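You operate a simulated robot arm through the tools that you are given. There is no shell and no other tool. Be economical: measure what you need, move in short steps, check, and stop when the job is done.

You are at the controls of a simulated robot arm. One attempt, no reset.

JOB
Set the boom to 0 degrees and pin it.
Fine: land the cradle and switch the black isolator off first; draw the red pin, use the yellow knob.

The check looks at the end state, three seconds after you hand in, the way a careful person would. Anything else that was tipped, shoved, dropped, spilled or broken makes it a failure.

ROBOT AND FRAMES
A 7-joint arm with a two-finger parallel gripper on a trunk, on a base that drives. Base frame: it is fixed to the floor where the robot stands at the start and does not move with it; the origin is under the middle of the robot, x ahead of it, y to its left, z up. Readings come in mm, degrees, newtons and seconds.
With the tool pointing down near the work surface it reaches from about 100 to 960 mm from the robot's upright axis, wherever it stands. Its first joint turns from -166.0 to 166.0 degrees. Places, roughly: black isolator switch [800, 0, 800]; boom pin [1000, 100, 1200]. Payload 3.43 kg.
Tool frame: the origin (TCP) lies between the finger pads and is the grasp point; the fingertips stand 30 mm ahead of it; z points along the fingers, y is the line along which they close. Largest opening 94 mm; finger width 28, thickness 10; the body of the gripper, 50 by 96 mm, starts 55 mm behind the TCP.
Orientation is told as [roll, pitch, yaw] about the base's x, y, z axes, in that order, counted from this pose: with the fingers straight down and closing along the base's y, the tool's x points along the base's -x, its y along +y and its z along -z.

CONTROLS
- The arm moves only by the tool send_rows. Its argument "moves" is a list of rows, each a list of 3 entries, a list of its own where there are three numbers: the shift along the base's x, y, z in units of 400 mm (1.0 is 400 mm), then the turn, a rotation vector about the base's x, y, z in units of 90 degrees (1.0 is 90 degrees), then the gripper command, from -1 (fully open) to 1 (shut), values between in proportion. In form: [[[x, y, z], [rx, ry, rz], gripper], ...]. A call has 1 to 20 rows; each row is the pose to reach, as a shift and turn from the pose commanded when the call began. A call with a number of a shift or a turn outside -1 to 1 is refused whole. Each row takes 0.2 s and may step no farther than 50 mm and 8.6 degrees from the row before; otherwise, or with a gripper value out of range, the whole call is refused. A pose out of reach is approached as far as the arm can. The call stops where the force on the tool passes 80 N (or 10 N more than at its start, if that is more) or the arm is blocked; 0.2 s more then pass. Each finger travels about 45 mm/s and halts on what it meets, pressing with about 43 N; the grip force reading is that of the motor and also rises with nothing between the fingers. The clock runs only during rows and for 0.2 s after the last one: add rows that repeat a pose to give the fingers time. The reply holds the time, the measured pose of the TCP, the force on the tool along the base axes, the opening and the grip force, in the units named above and with some noise, with the torque about the TCP (base axes, N m) and any sound that the robot's microphone picked up.
- Cameras (640 x 400 px; columns grow to the right, rows downward): "scene" is now at [525.9, 164.7, 1469.7]; the picture's right is [-0.32, -0.95, 0.00], its down [-0.52, 0.18, -0.83] and it looks along [0.79, -0.27, -0.55] (base axes); focal length 214 px, centre (320, 200). "wrist" rides on the gripper at [76, 14, -103] in the tool frame; the picture's right is [-0.18, 0.98, 0.00], its down [-0.75, -0.14, -0.64] and it looks along [-0.63, -0.12, 0.77] (tool axes); focal length 243 px, centre (320, 200).
- capture(camera): a new picture of that camera. No time passes.
- lift_body(by): slides the trunk up (or, below 0, down) by that many mm; the arm and the scene camera ride with it, the base frame stays. It gives what a move gives, with no picture.
- roll_base(legs): drives the robot by 1 to 6 legs, each [ahead, left, turn to the left] in mm, mm and degrees, along the robot's own axes; the way and the turn of a leg run together, so that a leg with both is an arc; at most 1500 mm and 180 degrees a leg. The arm and the cameras ride along, it lands a little off, and it stops where it bumps. It gives what a move gives.
- head_to(pan, tilt): turns the head with the scene camera to pan (to the left, within 103 degrees either way) and tilt (down, from -29 to 69), counted from straight ahead of the robot. It gives what a move gives.
- measure_at(camera, pixels): there is no depth. For up to 12 entries [column, row, z] of the newest picture of that camera ("zoom" is the newest enlarged one), the place [x, y] in the base frame at which the ray of that pixel passes the height z, good to about 2 mm. No time passes.
- close_up(camera, box): a new picture of the part [left, top, right, bottom] of that camera's present view, enlarged. No time passes.
- close_job(): hands the job in; it is judged then, once.

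Go step by step. Measure first, check grasps and placings, and put right what went wrong. The budget is 80 turns and 60 pictures, counting those below and the enlarged ones. Unless the task says otherwise, let go and move clear before handing in, and close with one line.

The tools are called after "Call:" by a JSON object that holds its "fn" and its "kwargs". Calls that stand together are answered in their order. send_rows: Moves the arm, as the interface text tells. Its arguments: {"type":"object","properties":{"moves":{"type":"array"}},"required":["moves"]} The other tools are called the same way: lift_body (by) slides the trunk up or down; roll_base (legs) drives the base; head_to (pan, tilt) turns the head that bears the scene camera; capture (camera) takes a picture; measure_at (camera, pixels) gives the place at which the rays of pixels pass given heights; close_up (camera, box) takes an enlarged picture of a part of a camera's view; close_job () hands the job in.

At the start:

```text
clock: 0.0
tcp_pos: [623.4, 212.8, 1355.8]
tool_rot: [0.5, 0.2, -1.3]
force: [25.0, 89.3, 53.9]
moment: [-11.39, 7.87, -7.9]
gripper_width: 94.0
finger_force: 0.1
trunk travel left (down, up): [-525.0, 85.0]
robot x, y, heading: [-0.1, -1.8, -0.1]
head pan, tilt: [38.1, 29.5]
```

scene: 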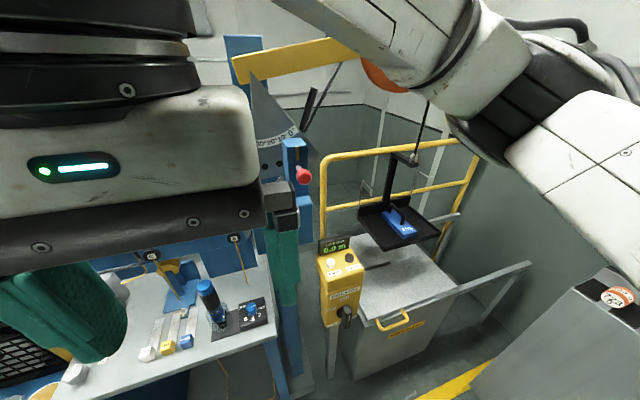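
wrist: 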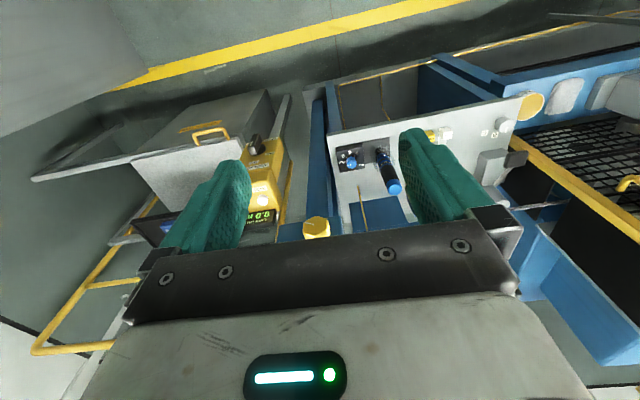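

The pictures show a yellow boom at top centre (about 290,60), a scale and red pin at (303,175), a yellow control box at (342,290), and a hanging cradle at (400,220). The start force reads about 100 N, so something may be touching the gripper; I'll enlarge these areas before moving.

Call:
{"fn": "close_up", "kwargs": {"camera": "scene", "box": [220, 30, 380, 230]}}

Call:
{"fn": "close_up", "kwargs": {"camera": "scene", "box": [290, 130, 490, 360]}}

Call:
{"fn": "close_up", "kwargs": {"camera": "scene", "box": [60, 220, 300, 390]}}

```text
2.00 times, centred on (300, 130) of scene
```

zoom: 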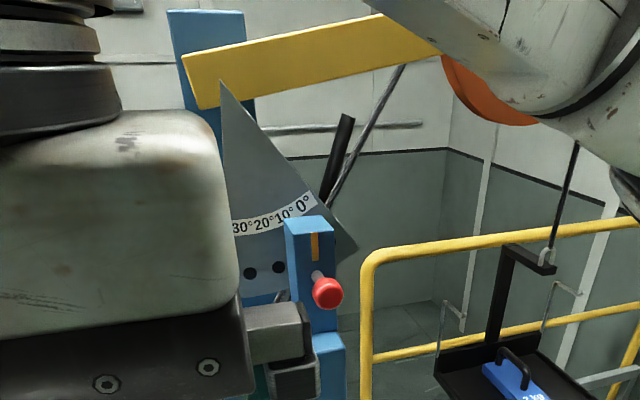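

```text
1.74 times, centred on (390, 245) of scene
```

zoom: 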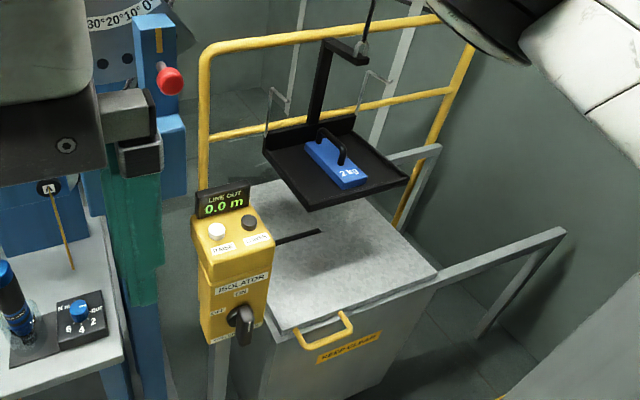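

```text
2.35 times, centred on (180, 305) of scene
```

zoom: 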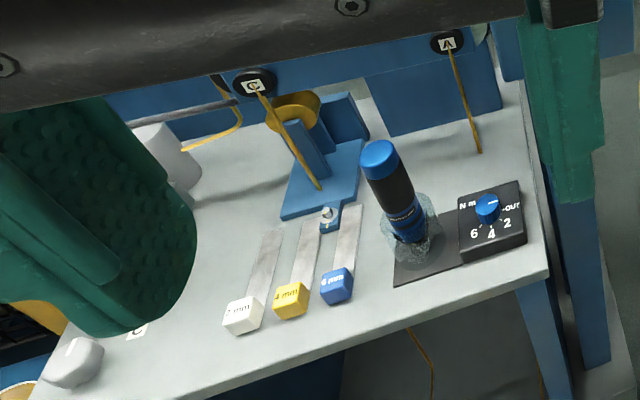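

The scale reads 30° to 0° and the boom arm is partly hidden by my own arm. I'll turn the head to see what surrounds the arm and where the pointer and yellow knob are.

Call:
{"fn": "head_to", "kwargs": {"pan": 38, "tilt": 0}}

Call:
{"fn": "capture", "kwargs": {"camera": "scene"}}

Call:
{"fn": "close_up", "kwargs": {"camera": "wrist", "box": [120, 80, 440, 280]}}

```text
clock: 0.9
tcp_pos: [629.4, 215.6, 1359.2]
tool_rot: [1.7, 0.9, -4.5]
force: [81.3, 117.2, 75.2]
moment: [-13.05, 16.86, -12.25]
gripper_width: 94.2
finger_force: 0.0
trunk travel left (down, up): [-525.0, 85.0]
robot x, y, heading: [2.9, -0.3, -0.2]
head pan, tilt: [38.0, 0.0]
```

```text
54 pictures are left
```

scene: 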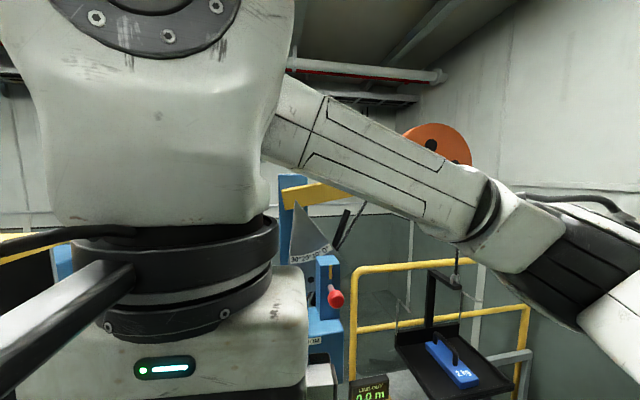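

```text
2.00 times, centred on (280, 180) of wrist
```

zoom: 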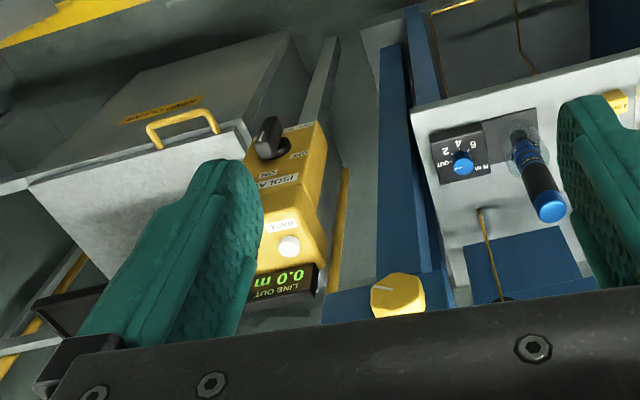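

The force grew when the head tilted, and it pushes the tool toward +x, +y and +z, so my own camera head is pressing on the hand. I'll ease the arm away along that push, in open space.

Call:
{"fn": "send_rows", "kwargs": {"moves": [[[0.05, 0.06, 0.03], [0, 0, 0], -1], [[0.1, 0.12, 0.06], [0, 0, 0], -1], [[0.15, 0.18, 0.06], [0, 0, 0], -1]]}}

Call:
{"fn": "capture", "kwargs": {"camera": "scene"}}

```text
clock: 1.7
tcp_pos: [684.4, 284.8, 1379.9]
tool_rot: [0.5, 0.1, -1.4]
force: [0.2, -0.8, 0.3]
moment: [-0.03, -0.01, 0.02]
gripper_width: 94.3
finger_force: 0.2
trunk travel left (down, up): [-525.0, 85.0]
robot x, y, heading: [-0.1, -0.6, 0.1]
head pan, tilt: [38.0, 0.0]
```

```text
52 pictures are left
```

scene: 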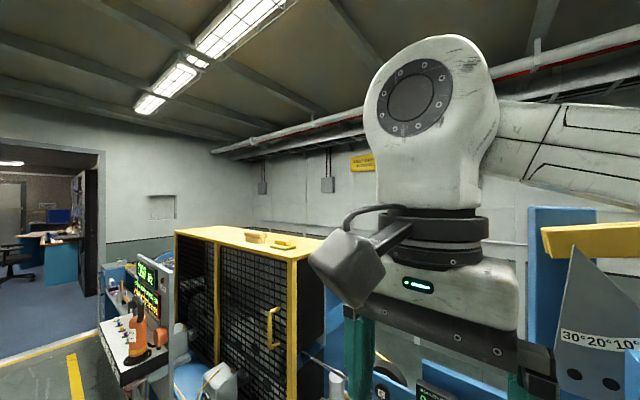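

The force is zero now and the head really points to +38°. Turn the head to look at the boom station.

Call:
{"fn": "head_to", "kwargs": {"pan": -5, "tilt": 15}}

Call:
{"fn": "capture", "kwargs": {"camera": "scene"}}

```text
clock: 2.8
tcp_pos: [683.9, 285.7, 1380.1]
tool_rot: [0.5, 0.3, -1.3]
force: [0.1, 0.0, -0.4]
moment: [0.04, 0.0, 0.03]
gripper_width: 94.0
finger_force: 0.1
trunk travel left (down, up): [-525.0, 85.0]
robot x, y, heading: [-1.6, -0.1, 0.1]
head pan, tilt: [-5.0, 15.0]
```

```text
51 pictures are left
```

scene: 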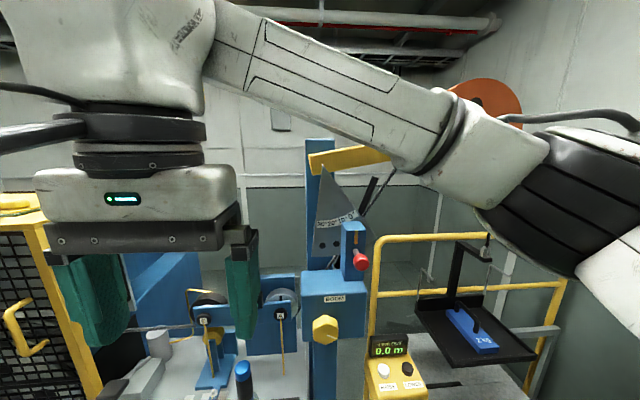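

Call:
{"fn": "close_up", "kwargs": {"camera": "scene", "box": [280, 140, 440, 240]}}

Call:
{"fn": "close_up", "kwargs": {"camera": "scene", "box": [280, 230, 440, 400]}}

```text
4.00 times, centred on (360, 190) of scene
```

zoom: 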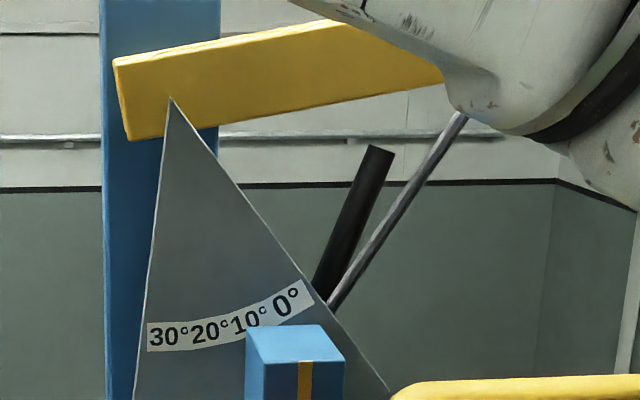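

```text
2.35 times, centred on (360, 315) of scene
```

zoom: 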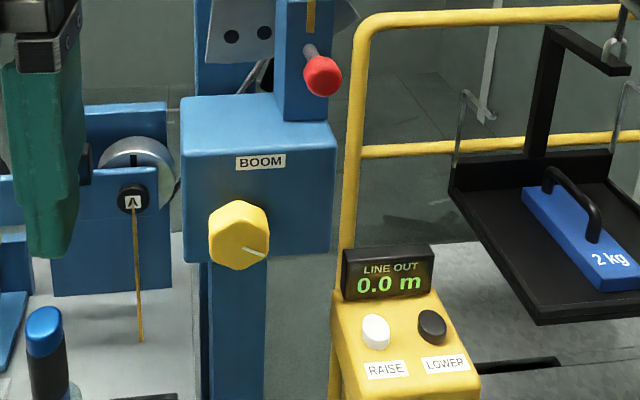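

The BOOM gearbox with its yellow knob, the red pin, and the RAISE (white) and LOWER (black) buttons are all clear. I'll tilt down for the isolator and the bin under the cradle, and read rays from the current zoom and wrist views.

Call:
{"fn": "measure_at", "kwargs": {"camera": "zoom", "pixels": [[376, 330, 900], [376, 330, 1000], [432, 325, 900], [432, 325, 1000], [240, 237, 1000], [240, 237, 1100], [322, 75, 1150], [322, 75, 1250], [388, 285, 900], [388, 285, 1000], [615, 300, 900], [615, 300, 1000]]}}

Call:
{"fn": "head_to", "kwargs": {"pan": -15, "tilt": 45}}

Call:
{"fn": "capture", "kwargs": {"camera": "scene"}}

Call:
{"fn": "capture", "kwargs": {"camera": "wrist"}}

```text
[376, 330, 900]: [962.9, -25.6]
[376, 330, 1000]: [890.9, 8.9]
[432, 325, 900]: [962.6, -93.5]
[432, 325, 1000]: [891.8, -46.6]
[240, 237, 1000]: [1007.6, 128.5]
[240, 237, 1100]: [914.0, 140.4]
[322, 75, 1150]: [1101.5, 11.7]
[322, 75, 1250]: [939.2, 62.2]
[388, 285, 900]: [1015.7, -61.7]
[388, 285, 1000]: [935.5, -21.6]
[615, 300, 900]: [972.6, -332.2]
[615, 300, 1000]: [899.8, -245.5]
```

```text
clock: 3.8
tcp_pos: [683.4, 285.2, 1381.8]
tool_rot: [0.5, 0.1, -1.4]
force: [0.2, -0.3, 0.0]
moment: [0.01, 0.0, 0.03]
gripper_width: 94.0
finger_force: 0.1
trunk travel left (down, up): [-525.0, 85.0]
robot x, y, heading: [1.6, 2.5, -0.1]
head pan, tilt: [-15.0, 45.0]
```

```text
48 pictures are left
```

scene: 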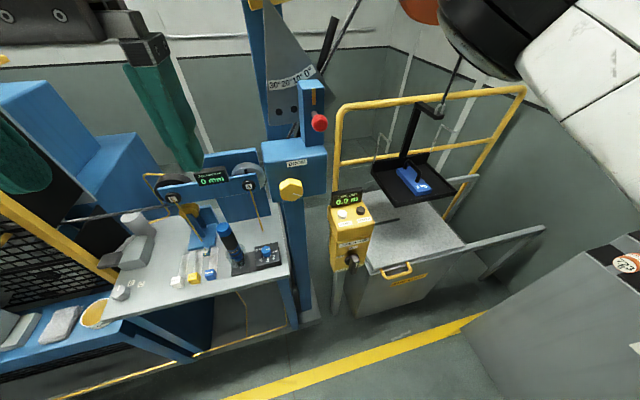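

```text
47 pictures are left
```

wrist: 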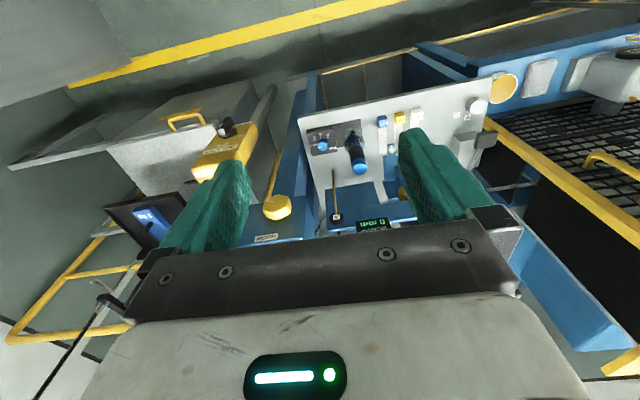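

Both the scene and wrist pictures see the knob (290,189 / 278,206) and the isolator (352,260 / 226,128), so I'll triangulate them.

Call:
{"fn": "measure_at", "kwargs": {"camera": "scene", "pixels": [[352, 260, 700], [352, 260, 900], [290, 189, 1000], [290, 189, 1100], [342, 213, 900], [342, 213, 1000], [360, 211, 900], [360, 211, 1000], [320, 123, 1150], [320, 123, 1250], [404, 265, 700], [404, 265, 800]]}}

Call:
{"fn": "measure_at", "kwargs": {"camera": "wrist", "pixels": [[226, 128, 700], [226, 128, 900], [278, 206, 1000], [278, 206, 1100], [187, 117, 700], [187, 117, 800], [220, 168, 900], [220, 168, 800]]}}

Call:
{"fn": "close_up", "kwargs": {"camera": "scene", "box": [310, 180, 410, 280]}}

Call:
{"fn": "close_up", "kwargs": {"camera": "wrist", "box": [140, 90, 300, 250]}}

```text
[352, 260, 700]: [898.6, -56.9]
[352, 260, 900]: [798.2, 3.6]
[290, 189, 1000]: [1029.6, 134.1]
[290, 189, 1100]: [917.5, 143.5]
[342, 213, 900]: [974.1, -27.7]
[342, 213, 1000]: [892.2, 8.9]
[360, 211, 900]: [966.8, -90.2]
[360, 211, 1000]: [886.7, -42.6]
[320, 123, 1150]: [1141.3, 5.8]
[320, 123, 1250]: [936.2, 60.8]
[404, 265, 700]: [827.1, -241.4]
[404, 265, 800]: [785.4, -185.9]
```

```text
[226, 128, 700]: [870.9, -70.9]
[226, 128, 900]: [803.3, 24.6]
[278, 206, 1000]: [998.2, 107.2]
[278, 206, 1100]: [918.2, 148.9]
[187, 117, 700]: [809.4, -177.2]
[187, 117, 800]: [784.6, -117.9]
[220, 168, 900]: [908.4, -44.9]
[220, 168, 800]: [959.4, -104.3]
```

```text
4.00 times, centred on (360, 230) of scene
```

zoom: 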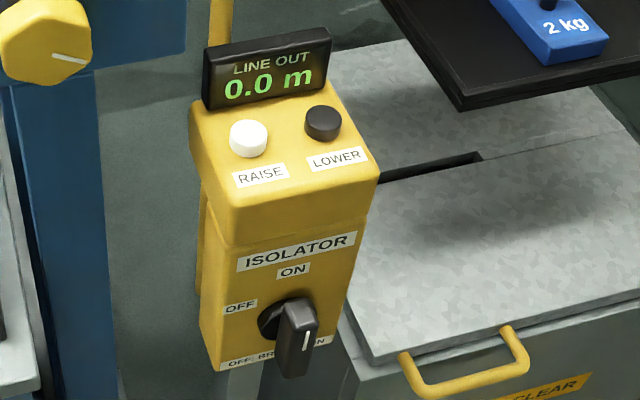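

```text
2.50 times, centred on (220, 170) of wrist
```

zoom: 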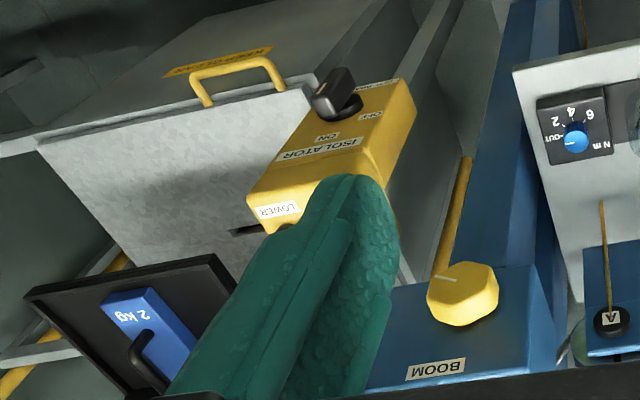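

Knob comes out near (934,142,1084) and isolator handle near (843,-25,800). ON is marked up and OFF to the left. Next I locate the cradle and line so I can keep clear of them.

Call:
{"fn": "measure_at", "kwargs": {"camera": "scene", "pixels": [[415, 182, 900], [415, 182, 1100], [385, 207, 900], [385, 207, 1100], [372, 164, 900], [372, 164, 1100], [440, 110, 1200], [440, 110, 1300], [457, 190, 900], [457, 190, 1100]]}}

Call:
{"fn": "measure_at", "kwargs": {"camera": "wrist", "pixels": [[152, 218, 900], [152, 218, 1100], [104, 207, 900], [104, 207, 1100], [174, 191, 900], [174, 191, 1100], [100, 300, 1100], [100, 300, 1250]]}}

Call:
{"fn": "head_to", "kwargs": {"pan": -25, "tilt": 5}}

Call:
{"fn": "capture", "kwargs": {"camera": "scene"}}

```text
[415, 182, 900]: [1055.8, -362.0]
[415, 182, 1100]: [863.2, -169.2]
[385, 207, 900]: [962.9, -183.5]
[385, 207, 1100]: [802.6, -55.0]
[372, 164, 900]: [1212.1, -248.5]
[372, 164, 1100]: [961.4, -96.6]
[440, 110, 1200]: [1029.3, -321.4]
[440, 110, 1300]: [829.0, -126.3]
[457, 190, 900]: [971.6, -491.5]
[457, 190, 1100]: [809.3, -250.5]
```

```text
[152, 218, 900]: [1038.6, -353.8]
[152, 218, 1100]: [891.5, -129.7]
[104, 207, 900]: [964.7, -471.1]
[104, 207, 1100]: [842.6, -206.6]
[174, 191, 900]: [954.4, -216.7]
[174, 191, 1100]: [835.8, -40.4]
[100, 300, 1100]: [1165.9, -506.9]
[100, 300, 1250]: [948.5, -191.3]
```

```text
clock: 4.9
tcp_pos: [683.9, 285.0, 1382.0]
tool_rot: [0.5, 0.2, -1.4]
force: [-0.2, -0.4, -0.2]
moment: [-0.01, 0.03, -0.02]
gripper_width: 93.7
finger_force: 0.0
trunk travel left (down, up): [-525.0, 85.0]
robot x, y, heading: [-0.8, -2.5, -0.3]
head pan, tilt: [-25.0, 5.0]
```

```text
44 pictures are left
```

scene: 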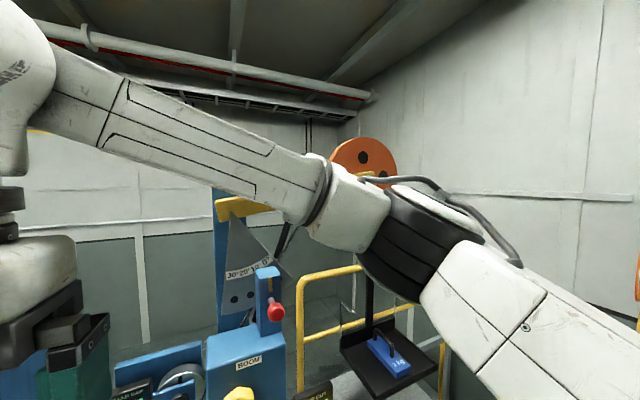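

The cradle plate sits near z≈930, from about y -165 to -450 at x≥940, so there is room left of it over the buttons. I'll bring the hand down and right in free space ahead of the panel, closing the fingers on the way.

Call:
{"fn": "send_rows", "kwargs": {"moves": [[[0.02, -0.05, -0.06], [0, 0, 0], 1], [[0.04, -0.12, -0.12], [0, 0, 0], 1], [[0.06, -0.19, -0.18], [0, 0, 0], 1], [[0.08, -0.27, -0.24], [0, 0, 0], 1], [[0.1, -0.35, -0.3], [0, 0, 0], 1], [[0.11, -0.43, -0.36], [0, 0, 0], 1], [[0.12, -0.51, -0.42], [0, 0, 0], 1], [[0.14, -0.59, -0.46], [0, 0, 0], 1], [[0.16, -0.66, -0.5], [0, 0, 0], 1], [[0.175, -0.72, -0.52], [0, 0, 0], 1]]}}

Call:
{"fn": "head_to", "kwargs": {"pan": -15, "tilt": 40}}

Call:
{"fn": "capture", "kwargs": {"camera": "scene"}}

Call:
{"fn": "capture", "kwargs": {"camera": "wrist"}}

```text
clock: 7.1
tcp_pos: [752.7, -4.6, 1170.4]
tool_rot: [0.5, 0.3, -1.3]
force: [-0.2, 0.4, -0.5]
moment: [0.01, -0.02, 0.0]
gripper_width: 0.0
finger_force: 32.7
trunk travel left (down, up): [-525.0, 85.0]
robot x, y, heading: [-3.4, -0.2, 0.0]
head pan, tilt: [-25.0, 5.0]
```

```text
clock: 8.1
tcp_pos: [751.6, -5.3, 1172.1]
tool_rot: [0.4, 0.2, -1.4]
force: [-0.8, 0.2, -0.2]
moment: [-0.02, 0.01, -0.01]
gripper_width: 0.2
finger_force: 33.0
trunk travel left (down, up): [-525.0, 85.0]
robot x, y, heading: [-2.3, 1.2, 0.1]
head pan, tilt: [-15.0, 40.0]
```

```text
43 pictures are left
```

scene: 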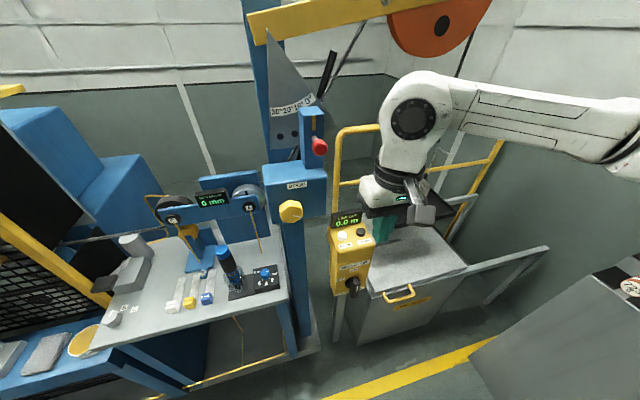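

```text
42 pictures are left
```

wrist: 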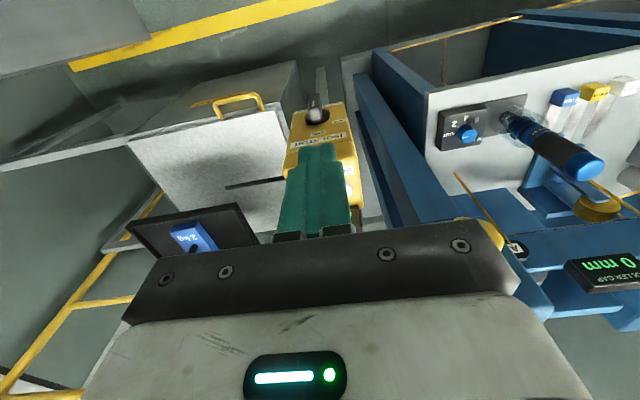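

The hand is now above and in front of the panel, but the fingers hide the buttons from the wrist camera. I'll shift 110 mm left so it can see them for triangulation.

Call:
{"fn": "send_rows", "kwargs": {"moves": [[[0, 0.09, 0], [0, 0, 0], 1], [[0, 0.18, 0], [0, 0, 0], 1], [[0, 0.27, 0], [0, 0, 0], 1]]}}

Call:
{"fn": "close_up", "kwargs": {"camera": "wrist", "box": [160, 80, 360, 260]}}

Call:
{"fn": "close_up", "kwargs": {"camera": "scene", "box": [310, 190, 410, 310]}}

```text
clock: 8.9
tcp_pos: [752.7, 101.9, 1171.1]
tool_rot: [0.5, 0.4, -1.5]
force: [-0.7, -0.6, -0.1]
moment: [-0.01, 0.0, 0.0]
gripper_width: 0.1
finger_force: 32.6
trunk travel left (down, up): [-525.0, 85.0]
robot x, y, heading: [-0.3, -1.5, -0.2]
head pan, tilt: [-15.0, 40.0]
```

```text
2.22 times, centred on (260, 170) of wrist
```

zoom: 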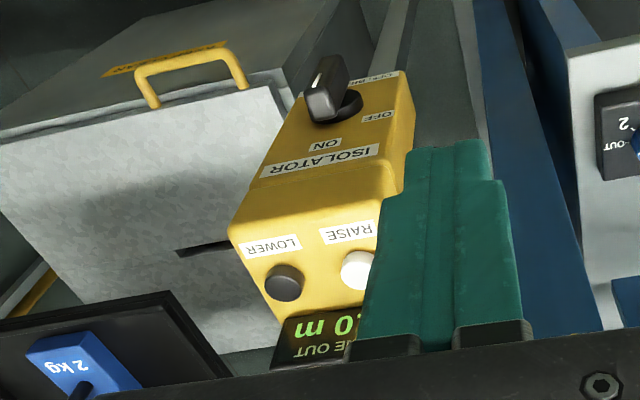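

```text
3.33 times, centred on (360, 250) of scene
```

zoom: 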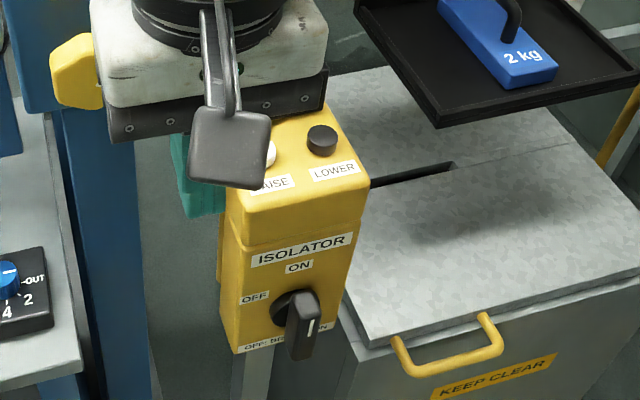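

Call:
{"fn": "measure_at", "kwargs": {"camera": "zoom", "pixels": [[322, 134, 900], [322, 134, 1000], [290, 306, 700], [290, 306, 900], [438, 118, 900], [438, 118, 1000], [368, 180, 900], [368, 180, 1000], [298, 267, 800], [298, 267, 900], [302, 305, 700], [302, 305, 900]]}}

Call:
{"fn": "measure_at", "kwargs": {"camera": "wrist", "pixels": [[244.2, 204.5, 900], [244.2, 204.5, 1000], [271.2, 127.2, 700], [271.2, 127.2, 900], [189.3, 210.5, 900], [189.3, 210.5, 1000], [218, 188, 900], [218, 188, 1000], [263, 145, 800], [263, 145, 900], [262, 117, 700], [262, 117, 900]]}}

```text
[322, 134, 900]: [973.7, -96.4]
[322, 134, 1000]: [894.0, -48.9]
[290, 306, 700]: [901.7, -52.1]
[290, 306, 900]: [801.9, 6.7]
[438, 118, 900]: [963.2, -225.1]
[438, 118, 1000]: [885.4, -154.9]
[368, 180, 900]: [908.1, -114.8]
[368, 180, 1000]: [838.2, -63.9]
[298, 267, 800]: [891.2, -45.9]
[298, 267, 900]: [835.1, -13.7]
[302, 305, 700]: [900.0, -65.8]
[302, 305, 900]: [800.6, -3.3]
```

```text
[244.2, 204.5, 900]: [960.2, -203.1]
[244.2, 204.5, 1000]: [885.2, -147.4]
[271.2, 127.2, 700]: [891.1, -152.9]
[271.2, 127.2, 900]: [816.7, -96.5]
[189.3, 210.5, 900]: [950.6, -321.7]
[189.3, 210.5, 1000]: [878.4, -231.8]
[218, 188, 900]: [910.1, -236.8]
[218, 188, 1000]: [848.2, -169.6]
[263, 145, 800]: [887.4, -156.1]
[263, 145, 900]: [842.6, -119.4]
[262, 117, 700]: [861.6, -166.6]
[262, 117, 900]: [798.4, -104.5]
```

The wrist rays are nearly parallel to the scene's, so depth is weak. Isolator pivot ≈ (860,-25,785). I'll move the hand aside to the right and lower the trunk for a real baseline from the scene camera.

Call:
{"fn": "send_rows", "kwargs": {"moves": [[[0, -0.1, 0.03], [0, 0, 0], 1], [[0, -0.2, 0.06], [0, 0, 0], 1], [[0, -0.3, 0.1], [0, 0, 0], 1], [[0, -0.4, 0.14], [0, 0, 0], 1], [[0, -0.5, 0.18], [0, 0, 0], 1], [[0, -0.6, 0.22], [0, 0, 0], 1]]}}

Call:
{"fn": "lift_body", "kwargs": {"by": -180}}

Call:
{"fn": "capture", "kwargs": {"camera": "scene"}}

Call:
{"fn": "close_up", "kwargs": {"camera": "scene", "box": [300, 110, 420, 270]}}

```text
clock: 10.3
tcp_pos: [751.9, -134.9, 1260.5]
tool_rot: [0.5, 0.4, -1.3]
force: [-0.1, 0.1, -0.2]
moment: [-0.01, 0.02, -0.01]
gripper_width: 0.0
finger_force: 33.3
trunk travel left (down, up): [-525.0, 85.0]
robot x, y, heading: [4.6, -0.3, 0.0]
head pan, tilt: [-15.0, 40.0]
```

```text
clock: 12.3
tcp_pos: [750.7, -135.1, 1080.7]
tool_rot: [0.5, 0.2, -1.5]
force: [0.3, -0.9, 0.0]
moment: [-0.01, 0.01, -0.01]
gripper_width: 0.0
finger_force: 32.5
trunk travel left (down, up): [-345.0, 265.0]
robot x, y, heading: [-0.6, -0.4, 0.1]
head pan, tilt: [-15.0, 40.0]
```

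```text
39 pictures are left
```

scene: 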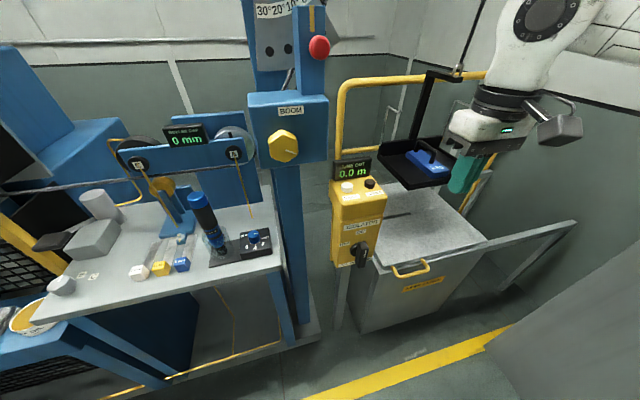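

```text
2.50 times, centred on (360, 190) of scene
```

zoom: 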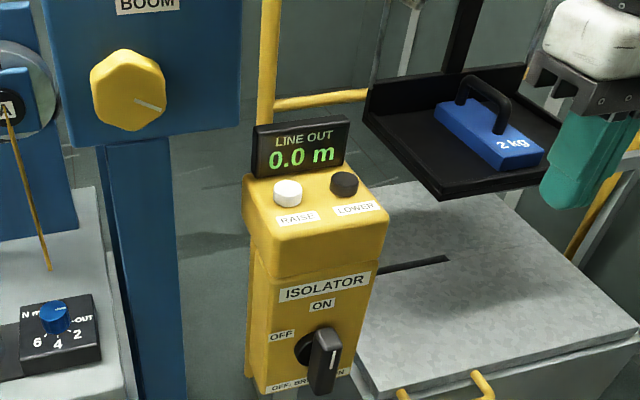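

Call:
{"fn": "measure_at", "kwargs": {"camera": "zoom", "pixels": [[344, 180, 900], [344, 180, 1000], [288, 187, 900], [288, 187, 1000], [388, 218, 900], [388, 218, 1000], [440, 192, 900], [440, 192, 1000], [310, 348, 800], [128, 90, 1000], [128, 90, 1100], [330, 360, 800]]}}

Call:
{"fn": "measure_at", "kwargs": {"camera": "scene", "pixels": [[319, 47, 1150], [319, 47, 1250], [284, 147, 1000], [284, 147, 1100], [352, 158, 1000], [352, 158, 1050], [440, 76, 1100], [440, 76, 1200], [387, 218, 840], [387, 218, 880]]}}

```text
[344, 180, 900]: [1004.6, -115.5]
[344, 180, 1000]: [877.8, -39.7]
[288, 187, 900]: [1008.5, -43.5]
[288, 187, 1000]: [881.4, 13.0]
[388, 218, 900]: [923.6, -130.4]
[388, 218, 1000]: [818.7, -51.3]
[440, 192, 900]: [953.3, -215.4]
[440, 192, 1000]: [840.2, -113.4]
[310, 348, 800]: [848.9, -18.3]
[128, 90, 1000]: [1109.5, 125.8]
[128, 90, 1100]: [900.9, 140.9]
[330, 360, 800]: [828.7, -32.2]
```

```text
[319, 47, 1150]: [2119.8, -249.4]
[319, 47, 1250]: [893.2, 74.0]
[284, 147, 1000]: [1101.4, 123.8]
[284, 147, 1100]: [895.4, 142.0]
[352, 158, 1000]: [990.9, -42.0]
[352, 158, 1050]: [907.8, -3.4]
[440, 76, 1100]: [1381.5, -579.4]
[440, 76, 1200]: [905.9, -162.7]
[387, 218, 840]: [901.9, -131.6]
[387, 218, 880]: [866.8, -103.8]
```

Triangulated with the trunk lowered: LOWER top ≈ (919,-64,968), knob ≈ (936,140,1083), red pin end ≈ (945,60,1246). I'll move the closed fingers above LOWER.

Call:
{"fn": "send_rows", "kwargs": {"moves": [[[0, 0.09, 0], [0, 0, 0], 1], [[0, 0.178, 0], [0, 0, 0], 1], [[0.1, 0.178, -0.01], [0, 0, 0], 1], [[0.2, 0.178, -0.03], [0, 0, 0], 1], [[0.3, 0.178, -0.06], [0, 0, 0], 1], [[0.408, 0.178, -0.1], [0, 0, 0], 1], [[0.408, 0.178, -0.13], [0, 0, 0], 1]]}}

Call:
{"fn": "close_up", "kwargs": {"camera": "scene", "box": [300, 100, 440, 270]}}

Call:
{"fn": "close_up", "kwargs": {"camera": "wrist", "box": [220, 80, 420, 280]}}

```text
clock: 13.9
tcp_pos: [915.5, -62.3, 1027.9]
tool_rot: [0.5, 0.1, -1.3]
force: [0.2, -0.4, 0.5]
moment: [-0.02, 0.01, -0.05]
gripper_width: 0.1
finger_force: 33.3
trunk travel left (down, up): [-345.0, 265.0]
robot x, y, heading: [-3.1, 0.5, 0.0]
head pan, tilt: [-15.0, 40.0]
```

```text
2.35 times, centred on (370, 185) of scene
```

zoom: 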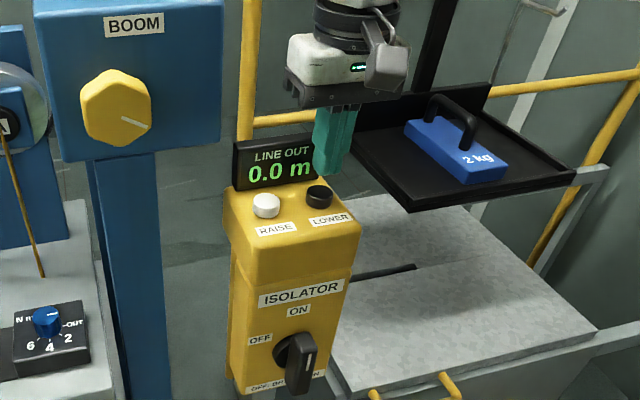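

```text
2.00 times, centred on (320, 180) of wrist
```

zoom: 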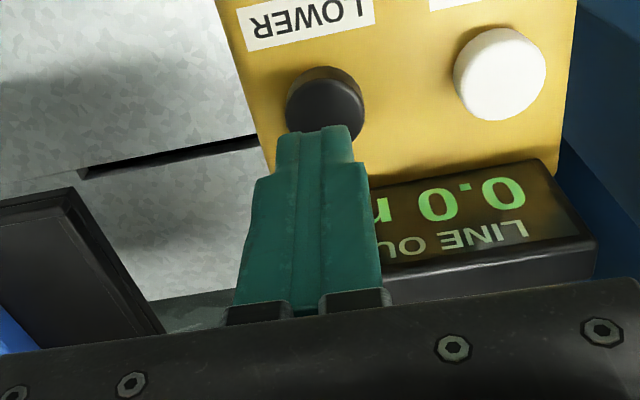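

Call:
{"fn": "measure_at", "kwargs": {"camera": "zoom", "pixels": [[323, 98, 968], [323, 98, 960], [318, 132, 998], [500, 70, 968], [560, 175, 1020], [560, 175, 1000]]}}

Call:
{"fn": "capture", "kwargs": {"camera": "scene"}}

Call:
{"fn": "measure_at", "kwargs": {"camera": "scene", "pixels": [[369, 183, 968], [369, 183, 975], [373, 171, 998]]}}

```text
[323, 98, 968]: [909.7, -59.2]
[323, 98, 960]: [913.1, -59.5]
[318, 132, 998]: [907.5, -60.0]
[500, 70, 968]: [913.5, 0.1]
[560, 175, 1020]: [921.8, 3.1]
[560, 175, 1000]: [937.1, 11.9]
```

```text
35 pictures are left
```

scene: 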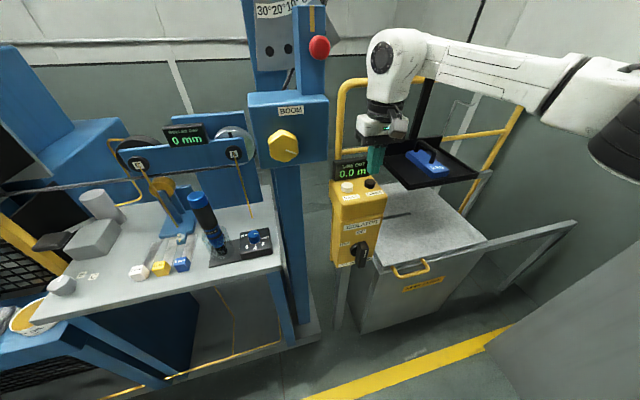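

```text
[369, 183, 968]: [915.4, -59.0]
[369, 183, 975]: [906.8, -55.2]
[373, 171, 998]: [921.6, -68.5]
```

Both views put the LOWER button at (911,-58,968). I nudge to that and press down gently.

Call:
{"fn": "send_rows", "kwargs": {"moves": [[[-0.01, 0.01, -0.03], [0, 0, 0], 1], [[-0.01, 0.01, -0.06], [0, 0, 0], 1], [[-0.01, 0.01, -0.075], [0, 0, 0], 1], [[-0.01, 0.01, -0.085], [0, 0, 0], 1]]}}

Call:
{"fn": "close_up", "kwargs": {"camera": "scene", "box": [320, 130, 440, 230]}}

```text
clock: 14.9
tcp_pos: [909.2, -60.3, 996.0]
tool_rot: [0.7, 0.0, -1.4]
force: [-0.2, 1.2, 16.9]
moment: [0.05, -0.01, 0.11]
gripper_width: 0.1
finger_force: 32.9
trunk travel left (down, up): [-345.0, 265.0]
robot x, y, heading: [-1.4, -0.6, -0.1]
head pan, tilt: [-15.0, 40.0]
heard: click
```

```text
4.00 times, centred on (380, 180) of scene
```

zoom: 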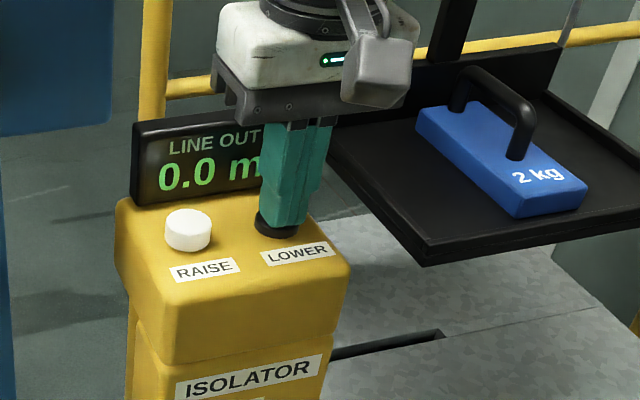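

A click was heard with 17 N on the button. I'll hold it pressed for about 2 s and see how far the line runs.

Call:
{"fn": "send_rows", "kwargs": {"moves": [[[0, 0, -0.005], [0, 0, 0], 1], [[0, 0, -0.005], [0, 0, 0], 1], [[0, 0, -0.005], [0, 0, 0], 1], [[0, 0, -0.005], [0, 0, 0], 1], [[0, 0, -0.005], [0, 0, 0], 1], [[0, 0, -0.005], [0, 0, 0], 1], [[0, 0, -0.005], [0, 0, 0], 1], [[0, 0, -0.005], [0, 0, 0], 1]]}}

Call:
{"fn": "capture", "kwargs": {"camera": "scene"}}

Call:
{"fn": "close_up", "kwargs": {"camera": "scene", "box": [320, 90, 480, 230]}}

```text
clock: 16.7
tcp_pos: [911.1, -60.2, 994.3]
tool_rot: [0.6, 0.1, -1.4]
force: [1.9, -0.2, 32.0]
moment: [0.0, -0.2, 0.0]
gripper_width: 0.1
finger_force: 32.9
trunk travel left (down, up): [-345.0, 265.0]
robot x, y, heading: [1.0, -1.6, 0.1]
head pan, tilt: [-15.0, 40.0]
```

```text
33 pictures are left
```

scene: 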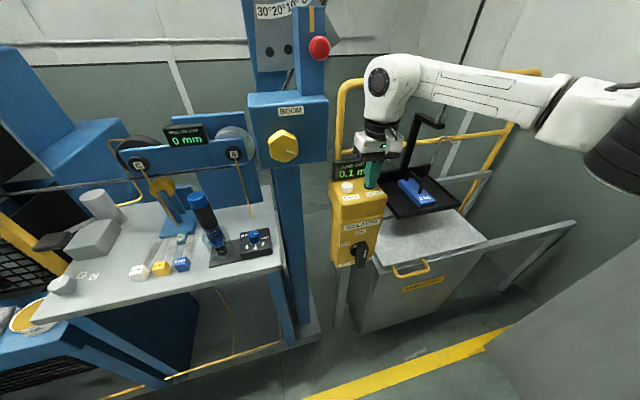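

```text
2.86 times, centred on (400, 160) of scene
```

zoom: 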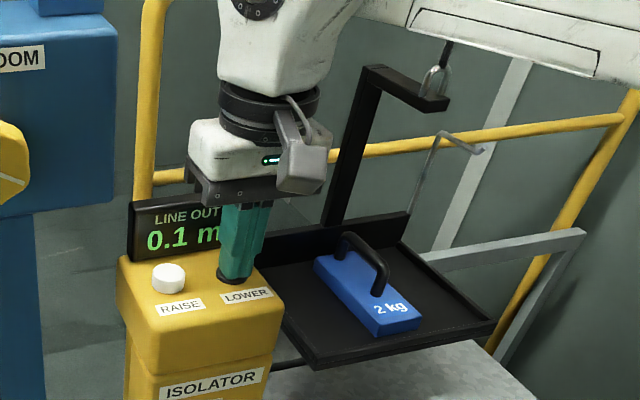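

The cradle is going down (LINE OUT 0.1 m) and has not reached the lid yet. I keep pressing for 2 s more.

Call:
{"fn": "send_rows", "kwargs": {"moves": [[[0, 0, 0], [0, 0, 0], 1], [[0, 0, 0], [0, 0, 0], 1], [[0, 0, 0], [0, 0, 0], 1], [[0, 0, 0], [0, 0, 0], 1], [[0, 0, 0], [0, 0, 0], 1], [[0, 0, 0], [0, 0, 0], 1], [[0, 0, 0], [0, 0, 0], 1], [[0, 0, 0], [0, 0, 0], 1]]}}

Call:
{"fn": "close_up", "kwargs": {"camera": "scene", "box": [320, 90, 480, 230]}}

```text
clock: 18.5
tcp_pos: [911.0, -59.9, 993.4]
tool_rot: [0.7, 0.0, -1.4]
force: [2.9, -0.1, 32.7]
moment: [-0.01, -0.2, -0.01]
gripper_width: 0.0
finger_force: 33.2
trunk travel left (down, up): [-345.0, 265.0]
robot x, y, heading: [1.0, 0.6, -0.4]
head pan, tilt: [-15.0, 40.0]
```

```text
2.86 times, centred on (400, 160) of scene
```

zoom: 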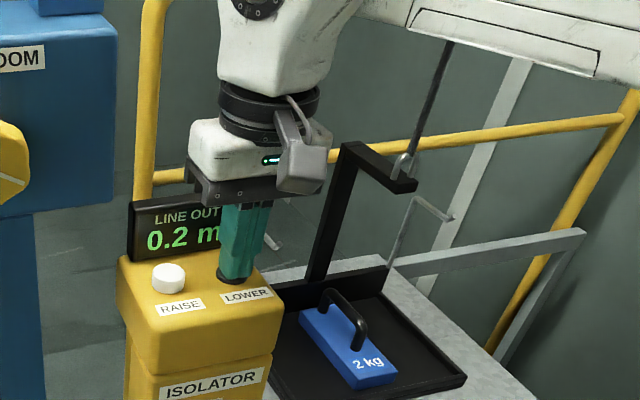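

LINE OUT reads 0.2 m and the plate is close to the lid. Hold another 1.2 s and compare.

Call:
{"fn": "send_rows", "kwargs": {"moves": [[[0, 0, 0], [0, 0, 0], 1], [[0, 0, 0], [0, 0, 0], 1], [[0, 0, 0], [0, 0, 0], 1], [[0, 0, 0], [0, 0, 0], 1], [[0, 0, 0], [0, 0, 0], 1]]}}

Call:
{"fn": "close_up", "kwargs": {"camera": "scene", "box": [320, 90, 480, 230]}}

```text
clock: 19.7
tcp_pos: [910.0, -59.6, 993.7]
tool_rot: [0.5, 0.1, -1.4]
force: [2.5, -0.5, 31.8]
moment: [0.0, -0.16, -0.01]
gripper_width: 0.0
finger_force: 33.0
trunk travel left (down, up): [-345.0, 265.0]
robot x, y, heading: [-0.6, 0.6, 0.1]
head pan, tilt: [-15.0, 40.0]
```

```text
2.86 times, centred on (400, 160) of scene
```

zoom: 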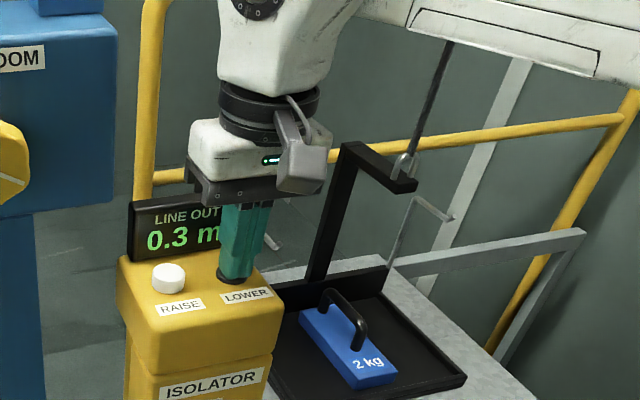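

The cradle has not moved while the line ran from 0.2 to 0.3 m, so it is landed with slack. I release the button, back off and turn the tool to point forward (+x).

Call:
{"fn": "send_rows", "kwargs": {"moves": [[[0, 0, 0.06], [0, 0, 0], 1], [[0, 0, 0.14], [0, 0, 0], 1], [[-0.1, 0, 0.16], [0, 0, 0], 1], [[-0.2, 0, 0.16], [0, 0, 0], 1], [[-0.3, 0, 0.16], [0, 0, 0], 1], [[-0.4, 0, 0.16], [0, 0, 0], 1], [[-0.5, 0.02, 0.14], [0, 0, 0], 1], [[-0.52, 0.04, 0.12], [0, -0.09, 0], 0], [[-0.52, 0.06, 0.1], [0, -0.18, 0], 0], [[-0.52, 0.08, 0.08], [0, -0.27, 0], 0], [[-0.52, 0.08, 0.05], [0, -0.36, 0], 0], [[-0.52, 0.08, 0.0], [0, -0.45, 0], 0], [[-0.52, 0.08, -0.05], [0, -0.54, 0], 0], [[-0.52, 0.08, -0.1], [0, -0.63, 0], 0], [[-0.52, 0.08, -0.15], [0, -0.72, 0], 0], [[-0.52, 0.08, -0.2], [0, -0.81, 0], 0], [[-0.52, 0.08, -0.25], [0, -0.9, 0], 0], [[-0.52, 0.08, -0.3], [0, -1.0, 0], 0]]}}

Call:
{"fn": "capture", "kwargs": {"camera": "scene"}}

Call:
{"fn": "capture", "kwargs": {"camera": "wrist"}}

```text
refused: row 18 steps farther than a row can; nothing moved
```

```text
29 pictures are left
```

scene: 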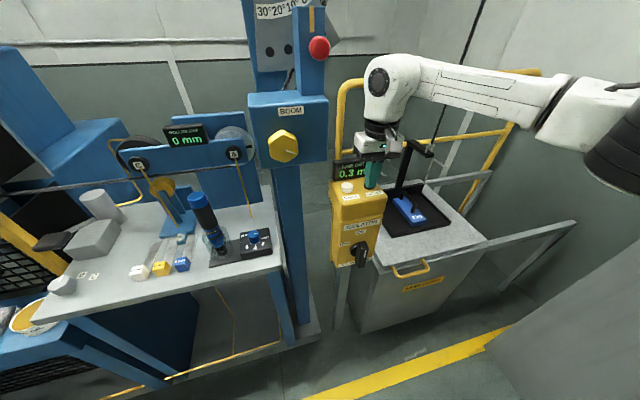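

```text
28 pictures are left
```

wrist: 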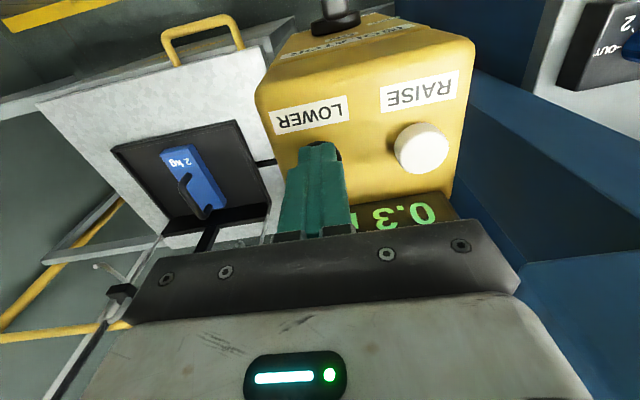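

The call was refused because the last turn step was too big, so nothing moved; the picture confirms the cradle is flat on the lid. I resend with even steps.

Call:
{"fn": "send_rows", "kwargs": {"moves": [[[0, 0, 0.06], [0, 0, 0], 1], [[0, 0, 0.14], [0, 0, 0], 1], [[-0.1, 0, 0.16], [0, 0, 0], 1], [[-0.2, 0, 0.16], [0, 0, 0], 1], [[-0.3, 0, 0.16], [0, 0, 0], 1], [[-0.4, 0, 0.16], [0, 0, 0], 1], [[-0.5, 0.02, 0.14], [0, 0, 0], 1], [[-0.52, 0.04, 0.12], [0, -0.09, 0], 0], [[-0.52, 0.06, 0.1], [0, -0.18, 0], 0], [[-0.52, 0.08, 0.08], [0, -0.27, 0], 0], [[-0.52, 0.08, 0.05], [0, -0.36, 0], 0], [[-0.52, 0.08, 0.0], [0, -0.45, 0], 0], [[-0.52, 0.08, -0.05], [0, -0.54, 0], 0], [[-0.52, 0.08, -0.1], [0, -0.63, 0], 0], [[-0.52, 0.08, -0.15], [0, -0.72, 0], 0], [[-0.52, 0.08, -0.2], [0, -0.81, 0], 0], [[-0.52, 0.08, -0.25], [0, -0.9, 0], 0], [[-0.52, 0.08, -0.3], [0, -0.95, 0], 0], [[-0.52, 0.08, -0.35], [0, -1.0, 0], 0]]}}

Call:
{"fn": "capture", "kwargs": {"camera": "scene"}}

Call:
{"fn": "close_up", "kwargs": {"camera": "scene", "box": [310, 150, 430, 290]}}

```text
clock: 23.7
tcp_pos: [680.3, -43.3, 854.2]
tool_rot: [85.5, -87.1, -84.5]
force: [0.2, -0.4, 0.5]
moment: [0.04, 0.02, -0.01]
gripper_width: 47.0
finger_force: 0.0
out of reach, approached as far as the arm can: row 13, 14, 15, 16, 18, 19
trunk travel left (down, up): [-345.0, 265.0]
robot x, y, heading: [1.3, -0.2, 0.2]
head pan, tilt: [-15.0, 40.0]
```

```text
27 pictures are left
```

scene: 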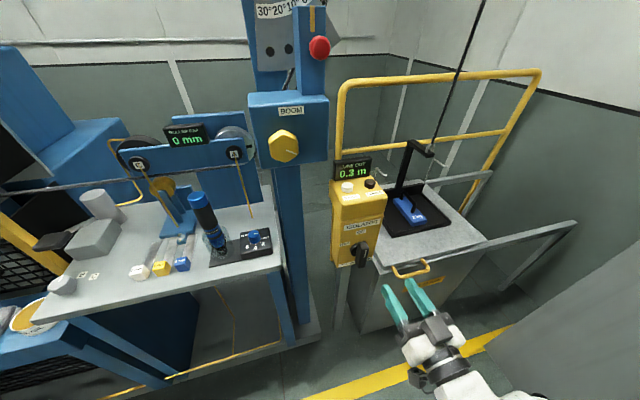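

```text
2.86 times, centred on (370, 220) of scene
```

zoom: 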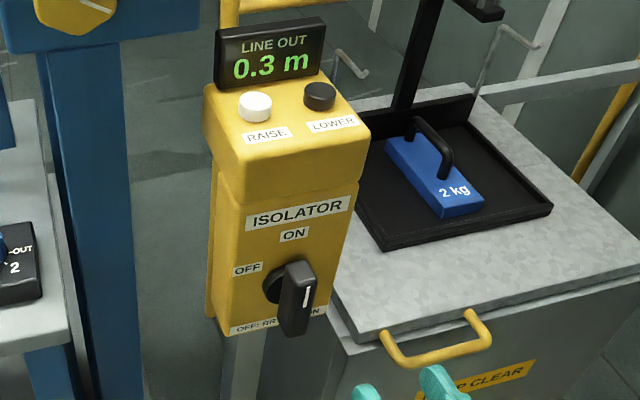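

The cradle rests on the lid and LOWER is released. The isolator handle is a vertical bar at zoom (300,300); I measure it for the grasp.

Call:
{"fn": "measure_at", "kwargs": {"camera": "zoom", "pixels": [[306, 285, 800], [306, 285, 780], [300, 330, 760], [300, 330, 780], [300, 262, 800], [300, 262, 820], [272, 287, 785], [272, 287, 795]]}}

Call:
{"fn": "capture", "kwargs": {"camera": "wrist"}}

```text
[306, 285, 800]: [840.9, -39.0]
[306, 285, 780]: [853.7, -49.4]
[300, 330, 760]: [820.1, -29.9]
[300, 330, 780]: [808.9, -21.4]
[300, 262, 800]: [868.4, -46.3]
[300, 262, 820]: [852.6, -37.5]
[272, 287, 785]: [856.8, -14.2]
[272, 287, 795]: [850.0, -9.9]
```

```text
25 pictures are left
```

wrist: 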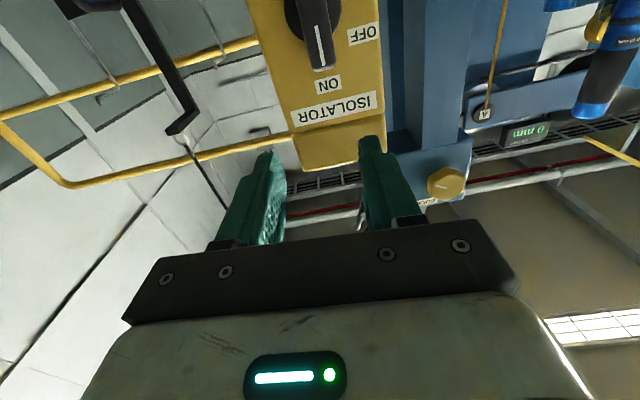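

Call:
{"fn": "measure_at", "kwargs": {"camera": "wrist", "pixels": [[318, 25, 780], [318, 25, 800], [322, 68, 800], [322, 68, 820], [310, 15, 785], [310, 15, 795], [330, 83, 830], [330, 83, 850]]}}

```text
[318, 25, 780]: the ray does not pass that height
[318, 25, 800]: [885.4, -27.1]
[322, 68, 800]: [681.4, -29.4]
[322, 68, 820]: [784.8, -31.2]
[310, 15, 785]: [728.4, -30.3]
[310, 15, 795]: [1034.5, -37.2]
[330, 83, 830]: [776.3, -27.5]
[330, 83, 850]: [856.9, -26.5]
```

The handle bar spans about z 755–829 at y≈-30, front near x≈830. I move to a standoff at (765,-30,790) and check the pose.

Call:
{"fn": "send_rows", "kwargs": {"moves": [[[0.04, 0, -0.04], [0, 0, 0], 0], [[0.08, 0, -0.08], [0, 0, 0], 0], [[0.12, 0, -0.12], [0, 0, 0], 0], [[0.16, 0, -0.16], [0, 0, 0], 0]]}}

```text
clock: 24.7
tcp_pos: [745.4, -67.4, 796.2]
tool_rot: [80.4, -88.1, -79.3]
force: [0.1, 0.0, 0.2]
moment: [0.02, -0.02, -0.03]
gripper_width: 47.2
finger_force: 0.1
out of reach, approached as far as the arm can: row 1, 2, 3, 4
trunk travel left (down, up): [-345.0, 265.0]
robot x, y, heading: [-2.4, -1.5, 0.1]
head pan, tilt: [-15.0, 40.0]
```

The arm can't hold this pose cleanly (y drifted to -67), probably a wrist limit with the shoulder too high. I'll back the base 120 mm and lower the trunk, then retry.

Call:
{"fn": "roll_base", "kwargs": {"legs": [[-120, 0, 0]]}}

Call:
{"fn": "lift_body", "kwargs": {"by": -180}}

Call:
{"fn": "send_rows", "kwargs": {"moves": [[[0, 0, 0.08], [0, 0, 0], 0], [[0, 0, 0.16], [0, 0, 0], 0], [[0, 0, 0.24], [0, 0, 0], 0], [[0, 0, 0.32], [0, 0, 0], 0], [[0, 0, 0.4], [0, 0, 0], 0]]}}

```text
clock: 25.9
tcp_pos: [624.9, -66.6, 796.2]
tool_rot: [80.1, -88.0, -78.8]
force: [0.5, -0.5, -0.7]
moment: [-0.02, -0.02, 0.01]
gripper_width: 47.2
finger_force: 0.0
trunk travel left (down, up): [-345.0, 265.0]
robot x, y, heading: [-121.7, -1.2, 0.1]
head pan, tilt: [-15.0, 40.0]
```

```text
clock: 27.9
tcp_pos: [625.2, -68.1, 615.9]
tool_rot: [80.4, -88.1, -79.2]
force: [-0.2, -1.2, 0.0]
moment: [0.0, 0.0, 0.01]
gripper_width: 47.2
finger_force: 0.1
trunk travel left (down, up): [-165.0, 445.0]
robot x, y, heading: [-122.2, -0.1, 0.2]
head pan, tilt: [-15.0, 40.0]
```

```text
clock: 29.1
tcp_pos: [623.0, -67.1, 775.8]
tool_rot: [79.9, -87.9, -78.7]
force: [0.1, -0.3, -0.4]
moment: [-0.03, -0.01, 0.03]
gripper_width: 46.8
finger_force: 0.1
trunk travel left (down, up): [-165.0, 445.0]
robot x, y, heading: [-124.7, -0.8, -0.0]
head pan, tilt: [-15.0, 40.0]
```

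That worked with no complaint. Now move to the standoff at (770,-30,790).

Call:
{"fn": "send_rows", "kwargs": {"moves": [[[0.09, 0.03, 0.01], [0, 0, 0], 0], [[0.18, 0.06, 0.02], [0, 0, 0], 0], [[0.27, 0.09, 0.03], [0, 0, 0], 0], [[0.36, 0.095, 0.036], [0, 0, 0], 0]]}}

Call:
{"fn": "head_to", "kwargs": {"pan": -10, "tilt": 25}}

Call:
{"fn": "capture", "kwargs": {"camera": "scene"}}

Call:
{"fn": "close_up", "kwargs": {"camera": "wrist", "box": [220, 0, 420, 200]}}

```text
clock: 30.1
tcp_pos: [767.7, -40.2, 786.2]
tool_rot: [77.9, -87.8, -76.1]
force: [-0.5, 0.2, -0.4]
moment: [0.01, -0.02, 0.01]
gripper_width: 47.0
finger_force: 0.1
out of reach, approached as far as the arm can: row 3, 4
trunk travel left (down, up): [-165.0, 445.0]
robot x, y, heading: [-120.7, -0.3, -0.1]
head pan, tilt: [-15.0, 40.0]
```

```text
clock: 30.9
tcp_pos: [766.0, -40.9, 785.2]
tool_rot: [78.5, -87.8, -76.6]
force: [-0.3, 0.6, 0.0]
moment: [-0.01, 0.02, -0.03]
gripper_width: 46.9
finger_force: 0.1
trunk travel left (down, up): [-165.0, 445.0]
robot x, y, heading: [-120.6, -2.8, 0.0]
head pan, tilt: [-10.0, 25.0]
```

```text
24 pictures are left
```

scene: 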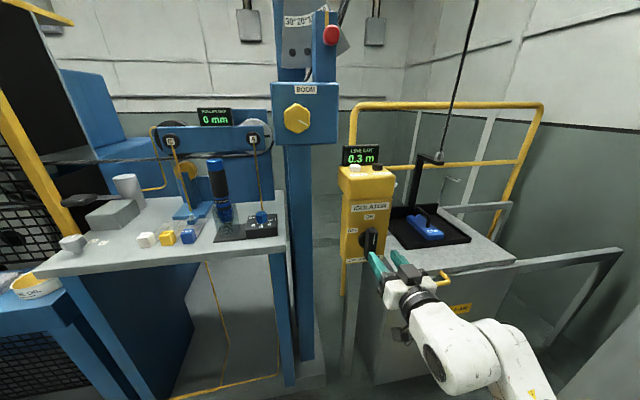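

```text
2.00 times, centred on (320, 100) of wrist
```

zoom: 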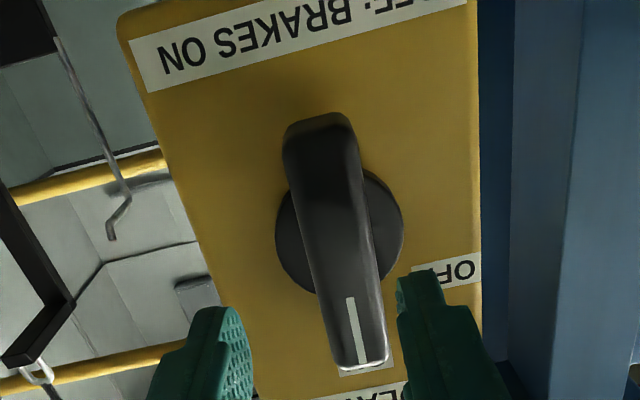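

The handle is centred between z-limits and just left of the hand's centre (zoom 355 vs 315), but the arm resists moving further to +y. I'll shift the base left so the target lies more to the robot's right, which it reached easily.

Call:
{"fn": "roll_base", "kwargs": {"legs": [[-50, 0, 0], [0, 130, 0], [20, 0, 0]]}}

Call:
{"fn": "send_rows", "kwargs": {"moves": [[[0, -0.1, 0.0], [0, 0, 0], 0], [[0, -0.2, 0.0], [0, 0, 0], 0], [[0, -0.28, 0.0], [0, 0, 0], 0]]}}

```text
clock: 33.1
tcp_pos: [735.5, 89.1, 785.8]
tool_rot: [78.4, -87.8, -76.7]
force: [-0.8, 1.3, 0.2]
moment: [-0.01, 0.0, -0.03]
gripper_width: 47.1
finger_force: 0.0
trunk travel left (down, up): [-165.0, 445.0]
robot x, y, heading: [-148.6, 130.3, -0.1]
head pan, tilt: [-10.0, 25.0]
```

```text
clock: 33.9
tcp_pos: [737.4, -22.5, 783.7]
tool_rot: [78.1, -87.8, -76.3]
force: [0.4, -0.3, 0.0]
moment: [0.02, 0.04, -0.03]
gripper_width: 47.1
finger_force: 0.1
trunk travel left (down, up): [-165.0, 445.0]
robot x, y, heading: [-148.5, 129.5, -0.1]
head pan, tilt: [-10.0, 25.0]
```

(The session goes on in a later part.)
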